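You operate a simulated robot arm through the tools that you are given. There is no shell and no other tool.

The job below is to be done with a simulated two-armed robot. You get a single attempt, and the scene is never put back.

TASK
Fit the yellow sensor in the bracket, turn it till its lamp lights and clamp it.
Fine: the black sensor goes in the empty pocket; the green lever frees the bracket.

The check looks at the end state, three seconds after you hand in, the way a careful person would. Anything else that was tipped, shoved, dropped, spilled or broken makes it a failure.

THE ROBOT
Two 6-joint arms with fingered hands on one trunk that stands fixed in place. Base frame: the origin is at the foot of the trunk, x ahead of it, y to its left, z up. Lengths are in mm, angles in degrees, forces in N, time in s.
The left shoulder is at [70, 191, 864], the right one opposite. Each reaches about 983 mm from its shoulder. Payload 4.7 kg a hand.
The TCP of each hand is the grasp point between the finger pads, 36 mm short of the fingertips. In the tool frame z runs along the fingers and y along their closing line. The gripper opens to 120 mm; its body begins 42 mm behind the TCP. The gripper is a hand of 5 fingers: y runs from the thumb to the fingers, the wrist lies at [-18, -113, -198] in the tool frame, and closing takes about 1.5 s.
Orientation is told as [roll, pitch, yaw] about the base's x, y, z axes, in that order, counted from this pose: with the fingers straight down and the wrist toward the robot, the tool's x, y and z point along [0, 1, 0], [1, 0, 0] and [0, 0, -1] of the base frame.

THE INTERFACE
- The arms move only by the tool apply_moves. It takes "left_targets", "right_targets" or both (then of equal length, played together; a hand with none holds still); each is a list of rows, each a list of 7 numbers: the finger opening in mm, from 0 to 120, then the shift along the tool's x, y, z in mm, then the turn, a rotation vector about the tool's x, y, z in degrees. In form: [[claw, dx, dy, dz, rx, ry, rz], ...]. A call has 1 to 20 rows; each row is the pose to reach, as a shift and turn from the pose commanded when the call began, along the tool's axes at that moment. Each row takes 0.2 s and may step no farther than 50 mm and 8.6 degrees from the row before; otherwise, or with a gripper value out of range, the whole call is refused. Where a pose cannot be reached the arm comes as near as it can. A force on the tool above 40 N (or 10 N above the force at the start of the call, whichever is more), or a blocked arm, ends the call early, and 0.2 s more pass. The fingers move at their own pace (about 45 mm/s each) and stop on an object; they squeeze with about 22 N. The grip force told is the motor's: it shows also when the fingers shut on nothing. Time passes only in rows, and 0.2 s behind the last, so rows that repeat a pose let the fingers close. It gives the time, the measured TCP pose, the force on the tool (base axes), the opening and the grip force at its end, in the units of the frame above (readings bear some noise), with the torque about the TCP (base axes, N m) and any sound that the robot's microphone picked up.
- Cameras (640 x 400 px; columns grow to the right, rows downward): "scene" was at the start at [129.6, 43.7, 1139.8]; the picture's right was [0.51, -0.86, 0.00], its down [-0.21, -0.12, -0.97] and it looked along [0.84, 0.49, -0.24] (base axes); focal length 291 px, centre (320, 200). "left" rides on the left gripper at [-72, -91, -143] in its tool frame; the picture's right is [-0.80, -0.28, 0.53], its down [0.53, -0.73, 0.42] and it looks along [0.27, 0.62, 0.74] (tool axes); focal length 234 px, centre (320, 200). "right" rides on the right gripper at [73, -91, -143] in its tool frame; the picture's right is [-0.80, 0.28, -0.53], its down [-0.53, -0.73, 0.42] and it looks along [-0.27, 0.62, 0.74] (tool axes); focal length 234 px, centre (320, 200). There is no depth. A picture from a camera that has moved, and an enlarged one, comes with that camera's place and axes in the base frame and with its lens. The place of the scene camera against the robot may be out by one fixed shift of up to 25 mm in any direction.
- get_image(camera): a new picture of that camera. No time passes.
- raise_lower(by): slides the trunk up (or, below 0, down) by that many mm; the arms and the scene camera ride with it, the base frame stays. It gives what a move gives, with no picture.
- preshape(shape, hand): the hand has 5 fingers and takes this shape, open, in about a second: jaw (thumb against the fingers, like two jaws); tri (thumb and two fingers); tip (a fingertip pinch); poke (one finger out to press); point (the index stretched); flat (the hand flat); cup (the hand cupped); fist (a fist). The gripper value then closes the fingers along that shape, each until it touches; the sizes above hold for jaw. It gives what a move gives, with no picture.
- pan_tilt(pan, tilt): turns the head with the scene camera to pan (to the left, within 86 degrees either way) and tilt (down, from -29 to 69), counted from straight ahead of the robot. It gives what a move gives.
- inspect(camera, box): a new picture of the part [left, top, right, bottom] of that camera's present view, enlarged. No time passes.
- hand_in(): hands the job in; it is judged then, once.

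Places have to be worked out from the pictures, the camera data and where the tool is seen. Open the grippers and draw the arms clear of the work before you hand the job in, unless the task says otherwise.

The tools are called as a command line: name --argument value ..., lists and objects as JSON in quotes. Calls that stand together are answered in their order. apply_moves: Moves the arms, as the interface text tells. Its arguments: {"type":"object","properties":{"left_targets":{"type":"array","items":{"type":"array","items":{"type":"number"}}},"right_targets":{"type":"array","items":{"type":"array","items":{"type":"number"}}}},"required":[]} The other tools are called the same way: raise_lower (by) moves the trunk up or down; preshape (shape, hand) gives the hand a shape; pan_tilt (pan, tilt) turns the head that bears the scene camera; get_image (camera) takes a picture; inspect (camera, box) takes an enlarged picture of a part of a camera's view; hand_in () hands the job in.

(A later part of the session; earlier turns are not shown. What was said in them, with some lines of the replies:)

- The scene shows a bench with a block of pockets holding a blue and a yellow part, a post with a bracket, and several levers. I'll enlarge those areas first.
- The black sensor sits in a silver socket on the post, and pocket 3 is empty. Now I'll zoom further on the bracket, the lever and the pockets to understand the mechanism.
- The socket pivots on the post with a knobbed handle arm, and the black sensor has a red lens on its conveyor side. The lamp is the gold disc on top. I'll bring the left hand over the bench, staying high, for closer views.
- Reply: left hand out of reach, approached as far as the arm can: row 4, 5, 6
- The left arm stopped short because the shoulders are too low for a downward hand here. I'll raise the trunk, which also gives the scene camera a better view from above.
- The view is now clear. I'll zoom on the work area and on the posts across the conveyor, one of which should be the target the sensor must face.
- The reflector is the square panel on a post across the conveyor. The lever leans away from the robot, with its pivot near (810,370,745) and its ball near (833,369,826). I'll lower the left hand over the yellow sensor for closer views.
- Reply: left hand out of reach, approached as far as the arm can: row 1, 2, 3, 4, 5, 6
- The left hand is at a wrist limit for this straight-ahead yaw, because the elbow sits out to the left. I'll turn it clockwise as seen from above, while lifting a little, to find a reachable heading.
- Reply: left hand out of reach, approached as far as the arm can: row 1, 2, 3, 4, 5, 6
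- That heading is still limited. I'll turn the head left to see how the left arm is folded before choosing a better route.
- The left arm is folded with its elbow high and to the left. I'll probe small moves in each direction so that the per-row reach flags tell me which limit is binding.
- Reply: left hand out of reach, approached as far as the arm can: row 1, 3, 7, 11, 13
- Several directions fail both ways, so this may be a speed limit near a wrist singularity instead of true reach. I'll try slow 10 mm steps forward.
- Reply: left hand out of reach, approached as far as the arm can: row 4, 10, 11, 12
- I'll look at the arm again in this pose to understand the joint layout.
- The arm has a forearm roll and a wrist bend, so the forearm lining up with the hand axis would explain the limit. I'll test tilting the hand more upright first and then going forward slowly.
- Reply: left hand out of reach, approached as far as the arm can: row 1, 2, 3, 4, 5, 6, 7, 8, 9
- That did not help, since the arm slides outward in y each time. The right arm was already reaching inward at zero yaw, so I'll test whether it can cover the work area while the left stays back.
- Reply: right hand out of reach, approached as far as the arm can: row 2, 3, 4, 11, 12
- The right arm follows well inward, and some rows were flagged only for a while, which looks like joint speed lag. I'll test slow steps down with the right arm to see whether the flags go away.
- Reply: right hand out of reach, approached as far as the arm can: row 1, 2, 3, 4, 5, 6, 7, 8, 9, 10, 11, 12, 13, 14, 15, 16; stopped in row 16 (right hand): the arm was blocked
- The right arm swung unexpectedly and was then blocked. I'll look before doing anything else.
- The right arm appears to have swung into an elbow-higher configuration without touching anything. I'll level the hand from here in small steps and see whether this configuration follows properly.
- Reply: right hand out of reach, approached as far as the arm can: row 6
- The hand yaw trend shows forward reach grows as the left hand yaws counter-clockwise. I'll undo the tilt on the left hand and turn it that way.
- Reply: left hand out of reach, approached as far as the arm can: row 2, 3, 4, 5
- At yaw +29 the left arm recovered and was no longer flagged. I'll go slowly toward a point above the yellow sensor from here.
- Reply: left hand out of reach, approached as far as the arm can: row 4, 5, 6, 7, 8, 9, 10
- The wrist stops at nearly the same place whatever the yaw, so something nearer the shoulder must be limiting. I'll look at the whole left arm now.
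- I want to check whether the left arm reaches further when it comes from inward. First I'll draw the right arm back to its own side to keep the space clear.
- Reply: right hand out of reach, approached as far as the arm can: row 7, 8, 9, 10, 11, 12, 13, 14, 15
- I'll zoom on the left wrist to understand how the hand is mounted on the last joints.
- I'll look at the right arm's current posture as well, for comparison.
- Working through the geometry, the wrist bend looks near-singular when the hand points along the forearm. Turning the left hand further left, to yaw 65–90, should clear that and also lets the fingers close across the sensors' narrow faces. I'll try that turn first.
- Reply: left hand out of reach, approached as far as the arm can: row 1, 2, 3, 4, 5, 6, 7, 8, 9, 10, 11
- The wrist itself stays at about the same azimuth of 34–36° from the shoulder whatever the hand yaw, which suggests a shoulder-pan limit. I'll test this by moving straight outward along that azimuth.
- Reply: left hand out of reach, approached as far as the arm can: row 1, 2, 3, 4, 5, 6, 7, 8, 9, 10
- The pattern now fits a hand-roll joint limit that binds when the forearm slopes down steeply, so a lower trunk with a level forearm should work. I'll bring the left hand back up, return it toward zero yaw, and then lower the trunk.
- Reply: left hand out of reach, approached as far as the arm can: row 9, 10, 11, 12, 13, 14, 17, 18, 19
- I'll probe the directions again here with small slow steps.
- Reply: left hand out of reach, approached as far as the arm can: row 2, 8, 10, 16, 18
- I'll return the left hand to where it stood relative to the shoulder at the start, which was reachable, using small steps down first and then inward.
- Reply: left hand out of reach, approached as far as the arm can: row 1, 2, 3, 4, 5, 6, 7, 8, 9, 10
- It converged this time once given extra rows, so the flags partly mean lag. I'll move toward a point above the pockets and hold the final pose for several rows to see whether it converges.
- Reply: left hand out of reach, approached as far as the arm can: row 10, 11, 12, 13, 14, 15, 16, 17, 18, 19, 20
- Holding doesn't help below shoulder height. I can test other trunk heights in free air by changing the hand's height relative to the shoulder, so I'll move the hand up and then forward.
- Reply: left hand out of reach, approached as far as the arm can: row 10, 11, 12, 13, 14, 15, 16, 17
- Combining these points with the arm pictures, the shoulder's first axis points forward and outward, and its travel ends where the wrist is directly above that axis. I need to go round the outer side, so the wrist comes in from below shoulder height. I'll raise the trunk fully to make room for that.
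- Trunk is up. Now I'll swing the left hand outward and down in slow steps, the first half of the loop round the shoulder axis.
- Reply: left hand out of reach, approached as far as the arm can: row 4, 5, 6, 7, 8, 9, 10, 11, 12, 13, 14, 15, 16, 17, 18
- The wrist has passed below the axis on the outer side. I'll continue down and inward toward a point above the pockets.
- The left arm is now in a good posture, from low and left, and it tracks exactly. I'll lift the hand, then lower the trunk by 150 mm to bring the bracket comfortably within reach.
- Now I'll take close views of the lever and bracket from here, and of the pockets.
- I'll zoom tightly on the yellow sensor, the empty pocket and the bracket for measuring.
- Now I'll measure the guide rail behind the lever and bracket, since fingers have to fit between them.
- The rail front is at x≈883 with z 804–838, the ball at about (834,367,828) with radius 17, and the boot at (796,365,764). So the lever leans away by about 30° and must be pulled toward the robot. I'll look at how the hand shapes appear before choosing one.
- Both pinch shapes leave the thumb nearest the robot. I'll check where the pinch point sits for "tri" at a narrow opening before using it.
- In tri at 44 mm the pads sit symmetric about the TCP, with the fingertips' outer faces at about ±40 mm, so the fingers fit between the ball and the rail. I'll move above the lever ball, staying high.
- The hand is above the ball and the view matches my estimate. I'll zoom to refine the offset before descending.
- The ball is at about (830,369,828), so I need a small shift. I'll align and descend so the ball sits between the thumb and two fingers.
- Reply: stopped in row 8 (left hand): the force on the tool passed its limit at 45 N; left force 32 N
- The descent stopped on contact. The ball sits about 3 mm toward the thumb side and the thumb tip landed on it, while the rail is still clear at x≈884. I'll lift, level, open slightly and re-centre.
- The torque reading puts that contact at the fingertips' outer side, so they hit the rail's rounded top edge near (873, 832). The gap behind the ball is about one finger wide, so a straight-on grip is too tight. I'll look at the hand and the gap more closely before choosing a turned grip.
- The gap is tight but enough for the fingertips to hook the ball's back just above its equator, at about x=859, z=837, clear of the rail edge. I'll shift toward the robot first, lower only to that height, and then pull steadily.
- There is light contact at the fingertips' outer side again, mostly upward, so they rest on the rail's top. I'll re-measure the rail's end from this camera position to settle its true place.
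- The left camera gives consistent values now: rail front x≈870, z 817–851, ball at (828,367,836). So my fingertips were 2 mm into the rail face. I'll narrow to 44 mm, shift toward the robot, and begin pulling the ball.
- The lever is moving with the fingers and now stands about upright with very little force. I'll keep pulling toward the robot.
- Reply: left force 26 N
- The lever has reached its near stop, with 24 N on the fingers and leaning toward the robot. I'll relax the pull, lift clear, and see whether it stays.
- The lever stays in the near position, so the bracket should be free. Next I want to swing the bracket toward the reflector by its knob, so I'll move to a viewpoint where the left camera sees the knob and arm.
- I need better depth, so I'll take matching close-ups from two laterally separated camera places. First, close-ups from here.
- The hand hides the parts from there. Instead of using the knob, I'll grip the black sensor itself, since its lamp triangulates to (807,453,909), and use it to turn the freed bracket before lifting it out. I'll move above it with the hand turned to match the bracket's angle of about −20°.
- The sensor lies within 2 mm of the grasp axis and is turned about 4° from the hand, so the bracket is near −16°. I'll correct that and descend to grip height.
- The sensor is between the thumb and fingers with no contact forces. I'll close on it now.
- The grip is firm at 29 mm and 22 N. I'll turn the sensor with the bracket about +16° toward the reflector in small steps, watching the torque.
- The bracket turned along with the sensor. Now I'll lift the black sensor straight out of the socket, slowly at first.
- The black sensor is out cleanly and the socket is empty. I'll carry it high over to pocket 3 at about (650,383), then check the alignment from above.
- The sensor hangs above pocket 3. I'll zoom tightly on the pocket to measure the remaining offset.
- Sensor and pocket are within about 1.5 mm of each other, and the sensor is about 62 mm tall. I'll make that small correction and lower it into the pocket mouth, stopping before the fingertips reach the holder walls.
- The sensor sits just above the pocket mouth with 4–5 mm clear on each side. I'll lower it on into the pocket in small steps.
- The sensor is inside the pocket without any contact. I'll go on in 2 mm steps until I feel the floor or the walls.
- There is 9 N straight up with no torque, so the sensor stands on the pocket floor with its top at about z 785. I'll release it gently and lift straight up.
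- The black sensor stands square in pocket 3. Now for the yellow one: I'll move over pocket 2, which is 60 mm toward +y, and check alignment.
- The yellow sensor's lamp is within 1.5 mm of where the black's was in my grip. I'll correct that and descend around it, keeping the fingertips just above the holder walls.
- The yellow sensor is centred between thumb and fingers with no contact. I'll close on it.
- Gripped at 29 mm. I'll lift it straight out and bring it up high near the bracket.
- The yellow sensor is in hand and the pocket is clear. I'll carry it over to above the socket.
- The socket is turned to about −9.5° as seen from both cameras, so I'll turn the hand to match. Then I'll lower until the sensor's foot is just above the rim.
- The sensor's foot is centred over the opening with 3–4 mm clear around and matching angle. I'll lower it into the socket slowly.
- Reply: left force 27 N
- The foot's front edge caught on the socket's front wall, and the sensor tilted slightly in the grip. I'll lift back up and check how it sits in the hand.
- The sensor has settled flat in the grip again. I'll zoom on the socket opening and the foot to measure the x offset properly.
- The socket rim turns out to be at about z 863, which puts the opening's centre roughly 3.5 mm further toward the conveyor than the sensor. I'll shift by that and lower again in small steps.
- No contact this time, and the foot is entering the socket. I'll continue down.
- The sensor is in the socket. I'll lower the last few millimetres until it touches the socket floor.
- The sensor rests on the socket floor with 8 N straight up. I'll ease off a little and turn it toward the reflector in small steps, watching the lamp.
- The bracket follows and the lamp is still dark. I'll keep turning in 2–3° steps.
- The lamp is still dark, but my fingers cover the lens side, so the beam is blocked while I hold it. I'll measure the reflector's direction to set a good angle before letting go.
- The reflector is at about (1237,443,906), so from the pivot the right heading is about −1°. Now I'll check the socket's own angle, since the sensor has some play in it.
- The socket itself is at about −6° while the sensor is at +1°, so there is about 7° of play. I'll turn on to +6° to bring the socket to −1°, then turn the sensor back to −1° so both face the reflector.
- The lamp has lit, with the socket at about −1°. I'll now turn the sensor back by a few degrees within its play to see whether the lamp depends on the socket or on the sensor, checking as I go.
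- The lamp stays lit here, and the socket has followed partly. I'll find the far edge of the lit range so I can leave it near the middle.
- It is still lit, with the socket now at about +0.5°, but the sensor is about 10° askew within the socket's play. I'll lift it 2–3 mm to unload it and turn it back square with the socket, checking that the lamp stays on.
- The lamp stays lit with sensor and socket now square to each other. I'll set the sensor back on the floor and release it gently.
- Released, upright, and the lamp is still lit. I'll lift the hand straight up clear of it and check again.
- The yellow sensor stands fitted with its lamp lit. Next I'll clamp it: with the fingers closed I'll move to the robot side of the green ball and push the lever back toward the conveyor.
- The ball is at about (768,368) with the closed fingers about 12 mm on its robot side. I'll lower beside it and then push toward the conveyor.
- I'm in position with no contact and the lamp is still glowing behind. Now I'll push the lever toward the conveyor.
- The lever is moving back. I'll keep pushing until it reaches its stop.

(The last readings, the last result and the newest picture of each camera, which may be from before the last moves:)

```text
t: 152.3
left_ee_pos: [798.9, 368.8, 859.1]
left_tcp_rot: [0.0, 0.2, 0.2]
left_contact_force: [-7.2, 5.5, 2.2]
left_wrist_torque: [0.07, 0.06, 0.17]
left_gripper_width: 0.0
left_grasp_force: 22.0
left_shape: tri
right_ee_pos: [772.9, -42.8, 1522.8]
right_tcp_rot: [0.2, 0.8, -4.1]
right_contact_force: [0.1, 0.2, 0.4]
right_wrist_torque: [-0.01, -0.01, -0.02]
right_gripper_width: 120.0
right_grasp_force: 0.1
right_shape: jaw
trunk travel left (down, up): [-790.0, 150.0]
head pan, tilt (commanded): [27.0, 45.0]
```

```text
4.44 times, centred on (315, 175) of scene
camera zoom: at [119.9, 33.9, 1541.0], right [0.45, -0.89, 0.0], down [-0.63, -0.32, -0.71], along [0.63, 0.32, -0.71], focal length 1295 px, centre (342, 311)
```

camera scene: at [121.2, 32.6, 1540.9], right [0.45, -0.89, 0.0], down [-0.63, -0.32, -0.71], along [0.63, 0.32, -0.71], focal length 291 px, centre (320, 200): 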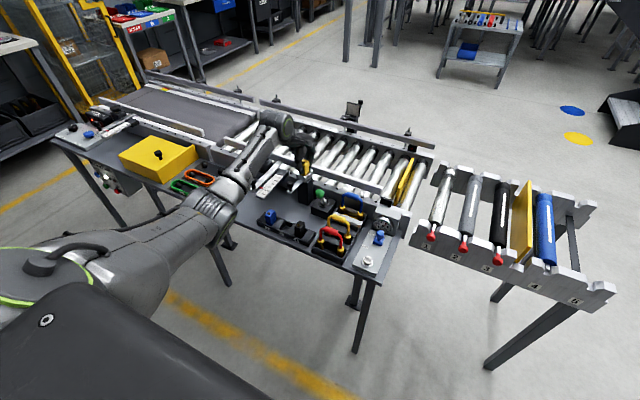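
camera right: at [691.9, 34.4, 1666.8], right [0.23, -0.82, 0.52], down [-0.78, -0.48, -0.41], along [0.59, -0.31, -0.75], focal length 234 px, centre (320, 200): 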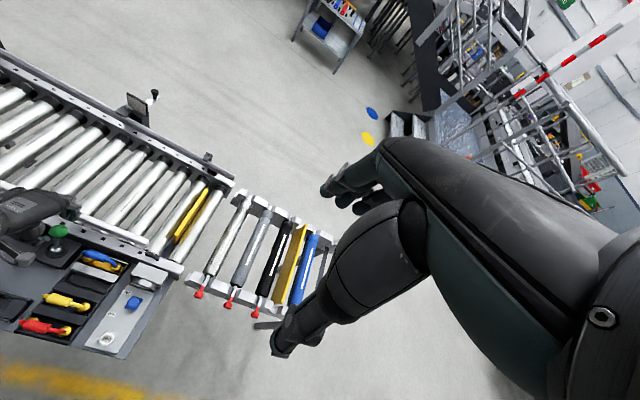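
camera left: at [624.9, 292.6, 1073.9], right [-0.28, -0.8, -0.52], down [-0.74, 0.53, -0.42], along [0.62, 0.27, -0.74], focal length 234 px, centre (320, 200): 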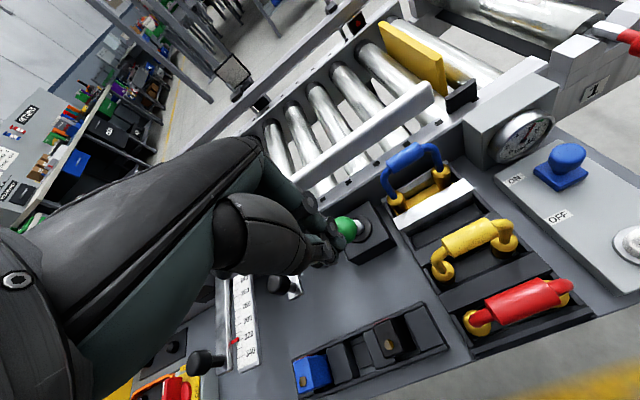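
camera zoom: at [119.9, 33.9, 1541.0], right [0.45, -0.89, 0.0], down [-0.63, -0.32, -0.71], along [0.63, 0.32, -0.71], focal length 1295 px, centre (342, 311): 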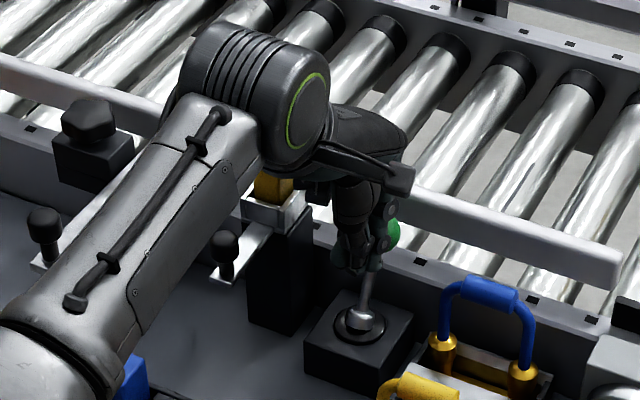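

Force is starting to build. I'll push a few millimetres more to be sure the lever is fully home.

apply_moves --left_targets '[[0, 0, 3, 0, 0, 0, 0], [0, 0, 6, 0, 0, 0, 0], [0, 0, 6, 0, 0, 0, 0]]'

inspect --camera "scene" --box '[290, 140, 350, 205]'

inspect --camera "left" --box '[220, 160, 400, 340]'

```text
t: 153.1
left_ee_pos: [802.9, 367.3, 859.6]
left_tcp_rot: [0.0, 0.2, 0.1]
left_contact_force: [-19.7, 2.6, 7.4]
left_wrist_torque: [0.05, 0.16, 0.0]
left_gripper_width: 0.0
left_grasp_force: 22.2
left_shape: tri
right_ee_pos: [770.0, -44.4, 1525.2]
right_tcp_rot: [0.4, 0.7, -4.1]
right_contact_force: [0.6, -0.1, -0.3]
right_wrist_torque: [-0.02, -0.01, 0.0]
right_gripper_width: 119.8
right_grasp_force: 0.1
right_shape: jaw
trunk travel left (down, up): [-790.0, 150.0]
head pan, tilt (commanded): [27.0, 45.0]
```

```text
6.15 times, centred on (320, 172) of scene
camera zoom: at [117.3, 33.2, 1541.3], right [0.45, -0.89, 0.0], down [-0.63, -0.32, -0.71], along [0.63, 0.32, -0.71], focal length 1792 px, centre (320, 369)
```

zoom: 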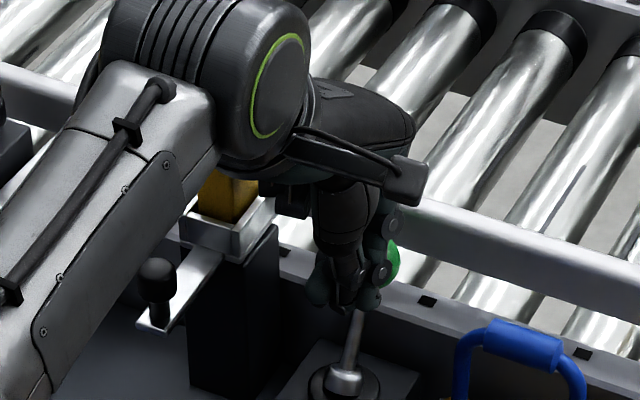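

```text
2.22 times, centred on (310, 250) of left
camera zoom: at [711.7, 294.3, 1002.6], right [-0.28, -0.8, -0.52], down [-0.73, 0.53, -0.42], along [0.62, 0.27, -0.74], focal length 520 px, centre (342, 89)
```

zoom: 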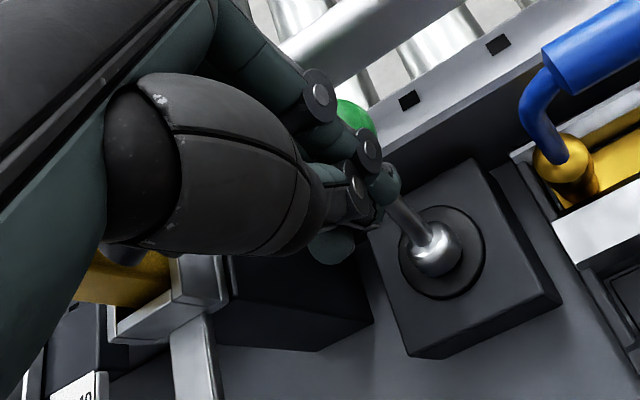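

20 N with no more travel means the lever is home. I'll back off a little, lift straight up, and check lever, lamp and sensor.

apply_moves --left_targets '[[0, -2, -6, 0, 0, 0, 0], [0, -4, -14, 0, 0, 0, 0], [0, -5, -20, -5, 0, 0, 0], [0, -6, -24, -25, 0, 0, 0], [0, -8, -28, -50, 0, 0, 0], [0, -10, -32, -80, 0, 0, 0], [0, -20, -50, -115, 0, 0, 0], [0, -35, -80, -140, 0, 0, 0], [0, -50, -115, -150, 0, 0, 0]]'

inspect --camera "scene" --box '[270, 130, 360, 220]'

get_image --camera "left"

```text
t: 155.1
left_ee_pos: [690.3, 317.0, 1008.7]
left_tcp_rot: [0.1, 0.3, 0.0]
left_contact_force: [0.4, 0.0, -0.4]
left_wrist_torque: [-0.05, -0.02, 0.01]
left_gripper_width: 0.0
left_grasp_force: 21.9
left_shape: tri
right_ee_pos: [772.5, -43.4, 1521.3]
right_tcp_rot: [0.3, 1.0, -4.4]
right_contact_force: [-1.1, -1.1, 0.1]
right_wrist_torque: [-0.03, -0.02, 0.02]
right_gripper_width: 119.8
right_grasp_force: 0.0
right_shape: jaw
trunk travel left (down, up): [-790.0, 150.0]
head pan, tilt (commanded): [27.0, 45.0]
```

```text
4.44 times, centred on (315, 175) of scene
camera zoom: at [120.6, 33.0, 1541.0], right [0.45, -0.89, 0.0], down [-0.63, -0.32, -0.71], along [0.63, 0.32, -0.71], focal length 1295 px, centre (342, 311)
```

zoom: 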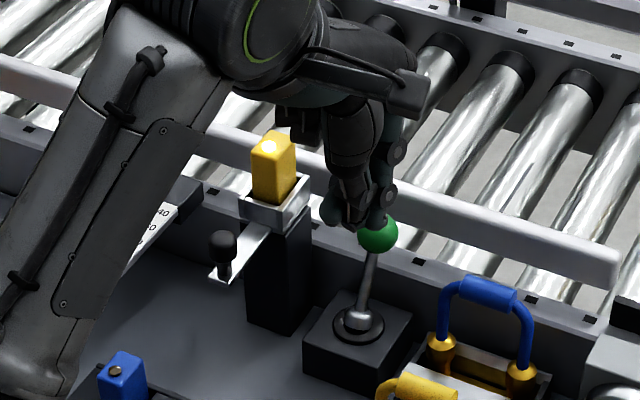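

```text
taken
camera left: at [598.9, 243.6, 1151.4], right [-0.28, -0.8, -0.53], down [-0.73, 0.53, -0.42], along [0.62, 0.27, -0.74], focal length 234 px, centre (320, 200)
```

left: 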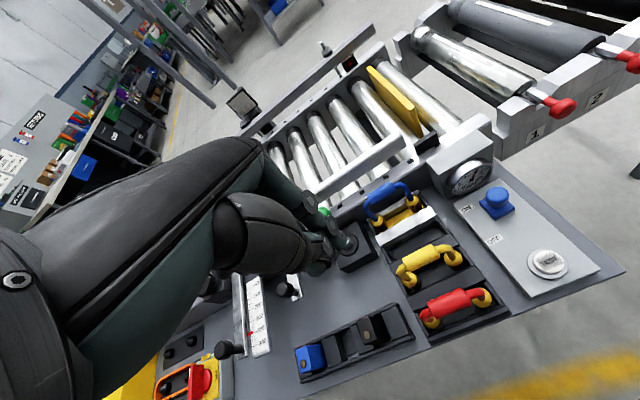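

The lever is back at its original lean and the lamp is still lit. I'll now retract the left hand up and back, opening it on the way, and then inspect everything unobstructed.

apply_moves --left_targets '[[0, 5, -15, -25, 0, 0, 0], [20, 15, -35, -50, 0, 0, 0], [40, 28, -58, -75, 0, 0, 0], [60, 42, -82, -100, 0, 0, 0], [80, 56, -106, -120, 0, 0, 0], [100, 70, -130, -140, 0, 0, 0], [119, 84, -155, -150, 0, 0, 0], [119, 98, -180, -155, 0, 0, 0], [119, 110, -200, -160, 0, 0, 0]]'

get_image --camera "scene"

inspect --camera "scene" --box '[260, 140, 360, 250]'

inspect --camera "left" --box '[300, 80, 480, 260]'

```text
t: 157.1
left_ee_pos: [491.0, 426.0, 1170.2]
left_tcp_rot: [0.1, 0.3, -0.2]
left_contact_force: [-0.9, -0.1, -0.2]
left_wrist_torque: [-0.04, -0.05, 0.02]
left_gripper_width: 118.6
left_grasp_force: 0.0
left_shape: tri
right_ee_pos: [771.8, -43.8, 1524.2]
right_tcp_rot: [0.2, 0.8, -4.3]
right_contact_force: [-0.4, 0.3, 0.5]
right_wrist_torque: [-0.01, -0.02, 0.01]
right_gripper_width: 120.0
right_grasp_force: 0.0
right_shape: jaw
trunk travel left (down, up): [-790.0, 150.0]
head pan, tilt (commanded): [27.0, 45.0]
```

```text
taken
camera scene: at [119.5, 33.2, 1541.0], right [0.45, -0.89, 0.0], down [-0.63, -0.32, -0.71], along [0.63, 0.32, -0.71], focal length 291 px, centre (320, 200)
```

scene: 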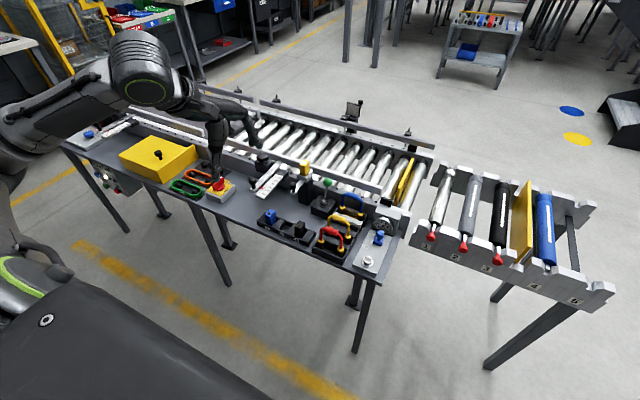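

```text
3.64 times, centred on (310, 195) of scene
camera zoom: at [119.5, 33.2, 1541.0], right [0.45, -0.89, 0.0], down [-0.63, -0.32, -0.71], along [0.63, 0.32, -0.71], focal length 1059 px, centre (356, 218)
```

zoom: 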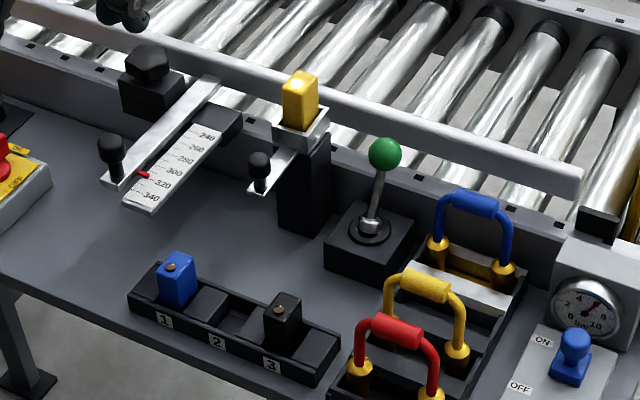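

```text
2.22 times, centred on (390, 170) of left
camera zoom: at [399.0, 353.1, 1313.2], right [-0.28, -0.8, -0.52], down [-0.73, 0.53, -0.42], along [0.62, 0.27, -0.74], focal length 520 px, centre (164, 267)
```

zoom: 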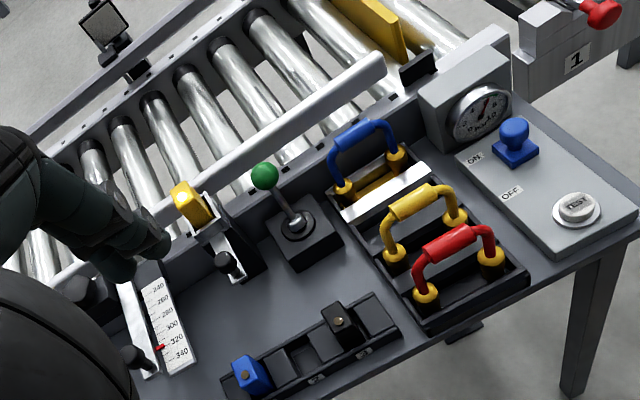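

Everything else looks undisturbed. I'll zoom on the lamp, the sensor's seating and the lever.

inspect --camera "scene" --box '[285, 145, 335, 190]'

inspect --camera "left" --box '[335, 120, 435, 210]'

inspect --camera "scene" --box '[180, 130, 290, 220]'

```text
8.89 times, centred on (310, 168) of scene
camera zoom: at [119.5, 33.2, 1541.0], right [0.45, -0.89, 0.0], down [-0.63, -0.32, -0.71], along [0.63, 0.32, -0.71], focal length 2589 px, centre (409, 489)
```

zoom: 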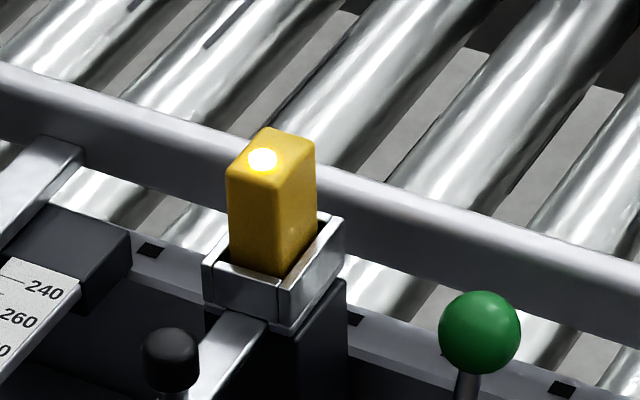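

```text
4.44 times, centred on (385, 165) of left
camera zoom: at [399.0, 353.1, 1313.2], right [-0.28, -0.8, -0.52], down [-0.73, 0.53, -0.42], along [0.62, 0.27, -0.74], focal length 1041 px, centre (31, 356)
```

zoom: 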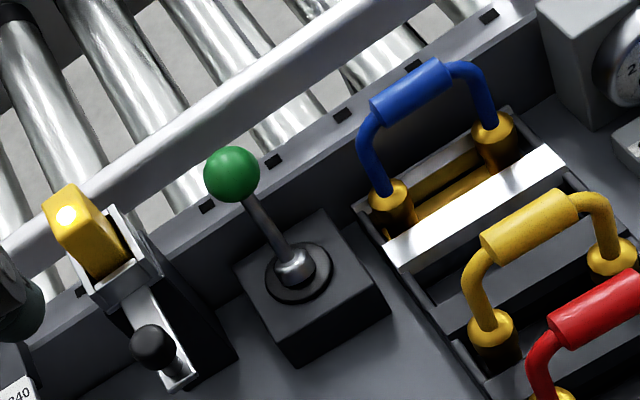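

```text
4.44 times, centred on (235, 175) of scene
camera zoom: at [119.5, 33.2, 1541.0], right [0.45, -0.89, 0.0], down [-0.63, -0.32, -0.71], along [0.63, 0.32, -0.71], focal length 1295 px, centre (698, 311)
```

zoom: 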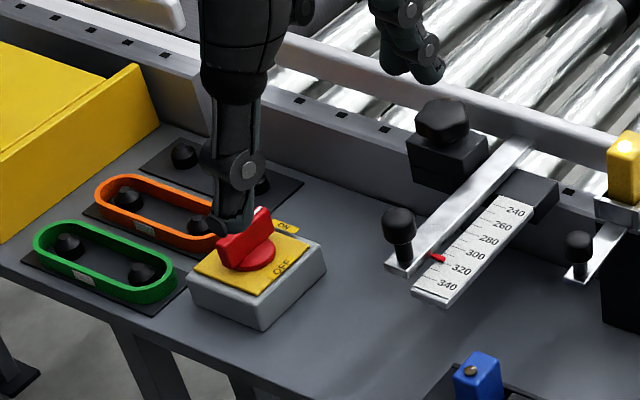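

The lamp is lit, the sensor stands square in the socket, and the lever is fully over. One last look at the pockets before I hand in.

inspect --camera "scene" --box '[255, 195, 345, 250]'

inspect --camera "left" --box '[390, 200, 490, 270]'

```text
7.11 times, centred on (300, 222) of scene
camera zoom: at [119.5, 33.2, 1541.0], right [0.45, -0.89, 0.0], down [-0.63, -0.32, -0.71], along [0.63, 0.32, -0.71], focal length 2071 px, centre (462, 40)
```

zoom: 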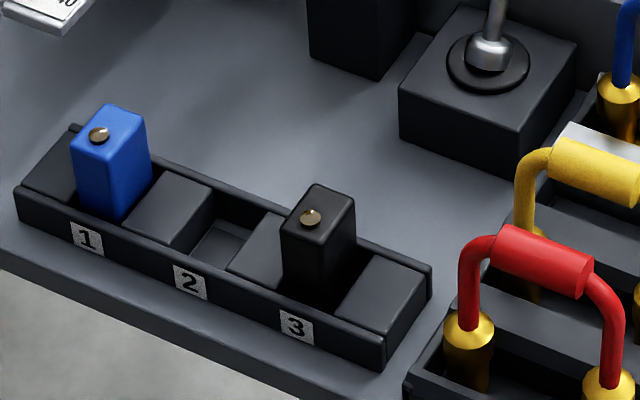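

```text
5.71 times, centred on (440, 235) of left
camera zoom: at [399.0, 353.1, 1313.2], right [-0.28, -0.8, -0.52], down [-0.73, 0.53, -0.42], along [0.62, 0.27, -0.74], focal length 1338 px, centre (-366, 0)
```

zoom: 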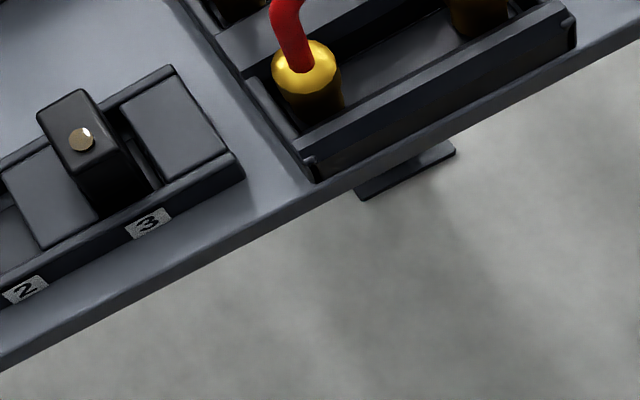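

The black sensor stands in pocket 3 and the blue one is untouched. The yellow sensor is fitted, lit and clamped, and both hands are open and clear, so I'll hand in.

hand_in

```text
The job is handed in.
```

The job is handed in. The yellow sensor is in the bracket with its lamp lit, and the green lever is back at its original clamped position. I didn't test the clamp by nudging the bracket; I pushed the lever until it stopped at about 20 N.

- **Black sensor:** it stands upright in pocket 3, the one that was empty.
- **Angle:** the bracket faces the reflector to within a few degrees. I found one edge of the lit range but not the other, so it may not be exactly in the middle.
- **Contacts on the way:** the fingers touched the guide rail twice while reaching behind the lever ball, with up to 45 N. The yellow sensor also caught the edge of the bracket's socket once and went in on the second try. In the last pictures nothing looked moved or damaged.
- **Arms:** both hands are open and clear of the bench. The trunk is still raised 450 mm above where it started.
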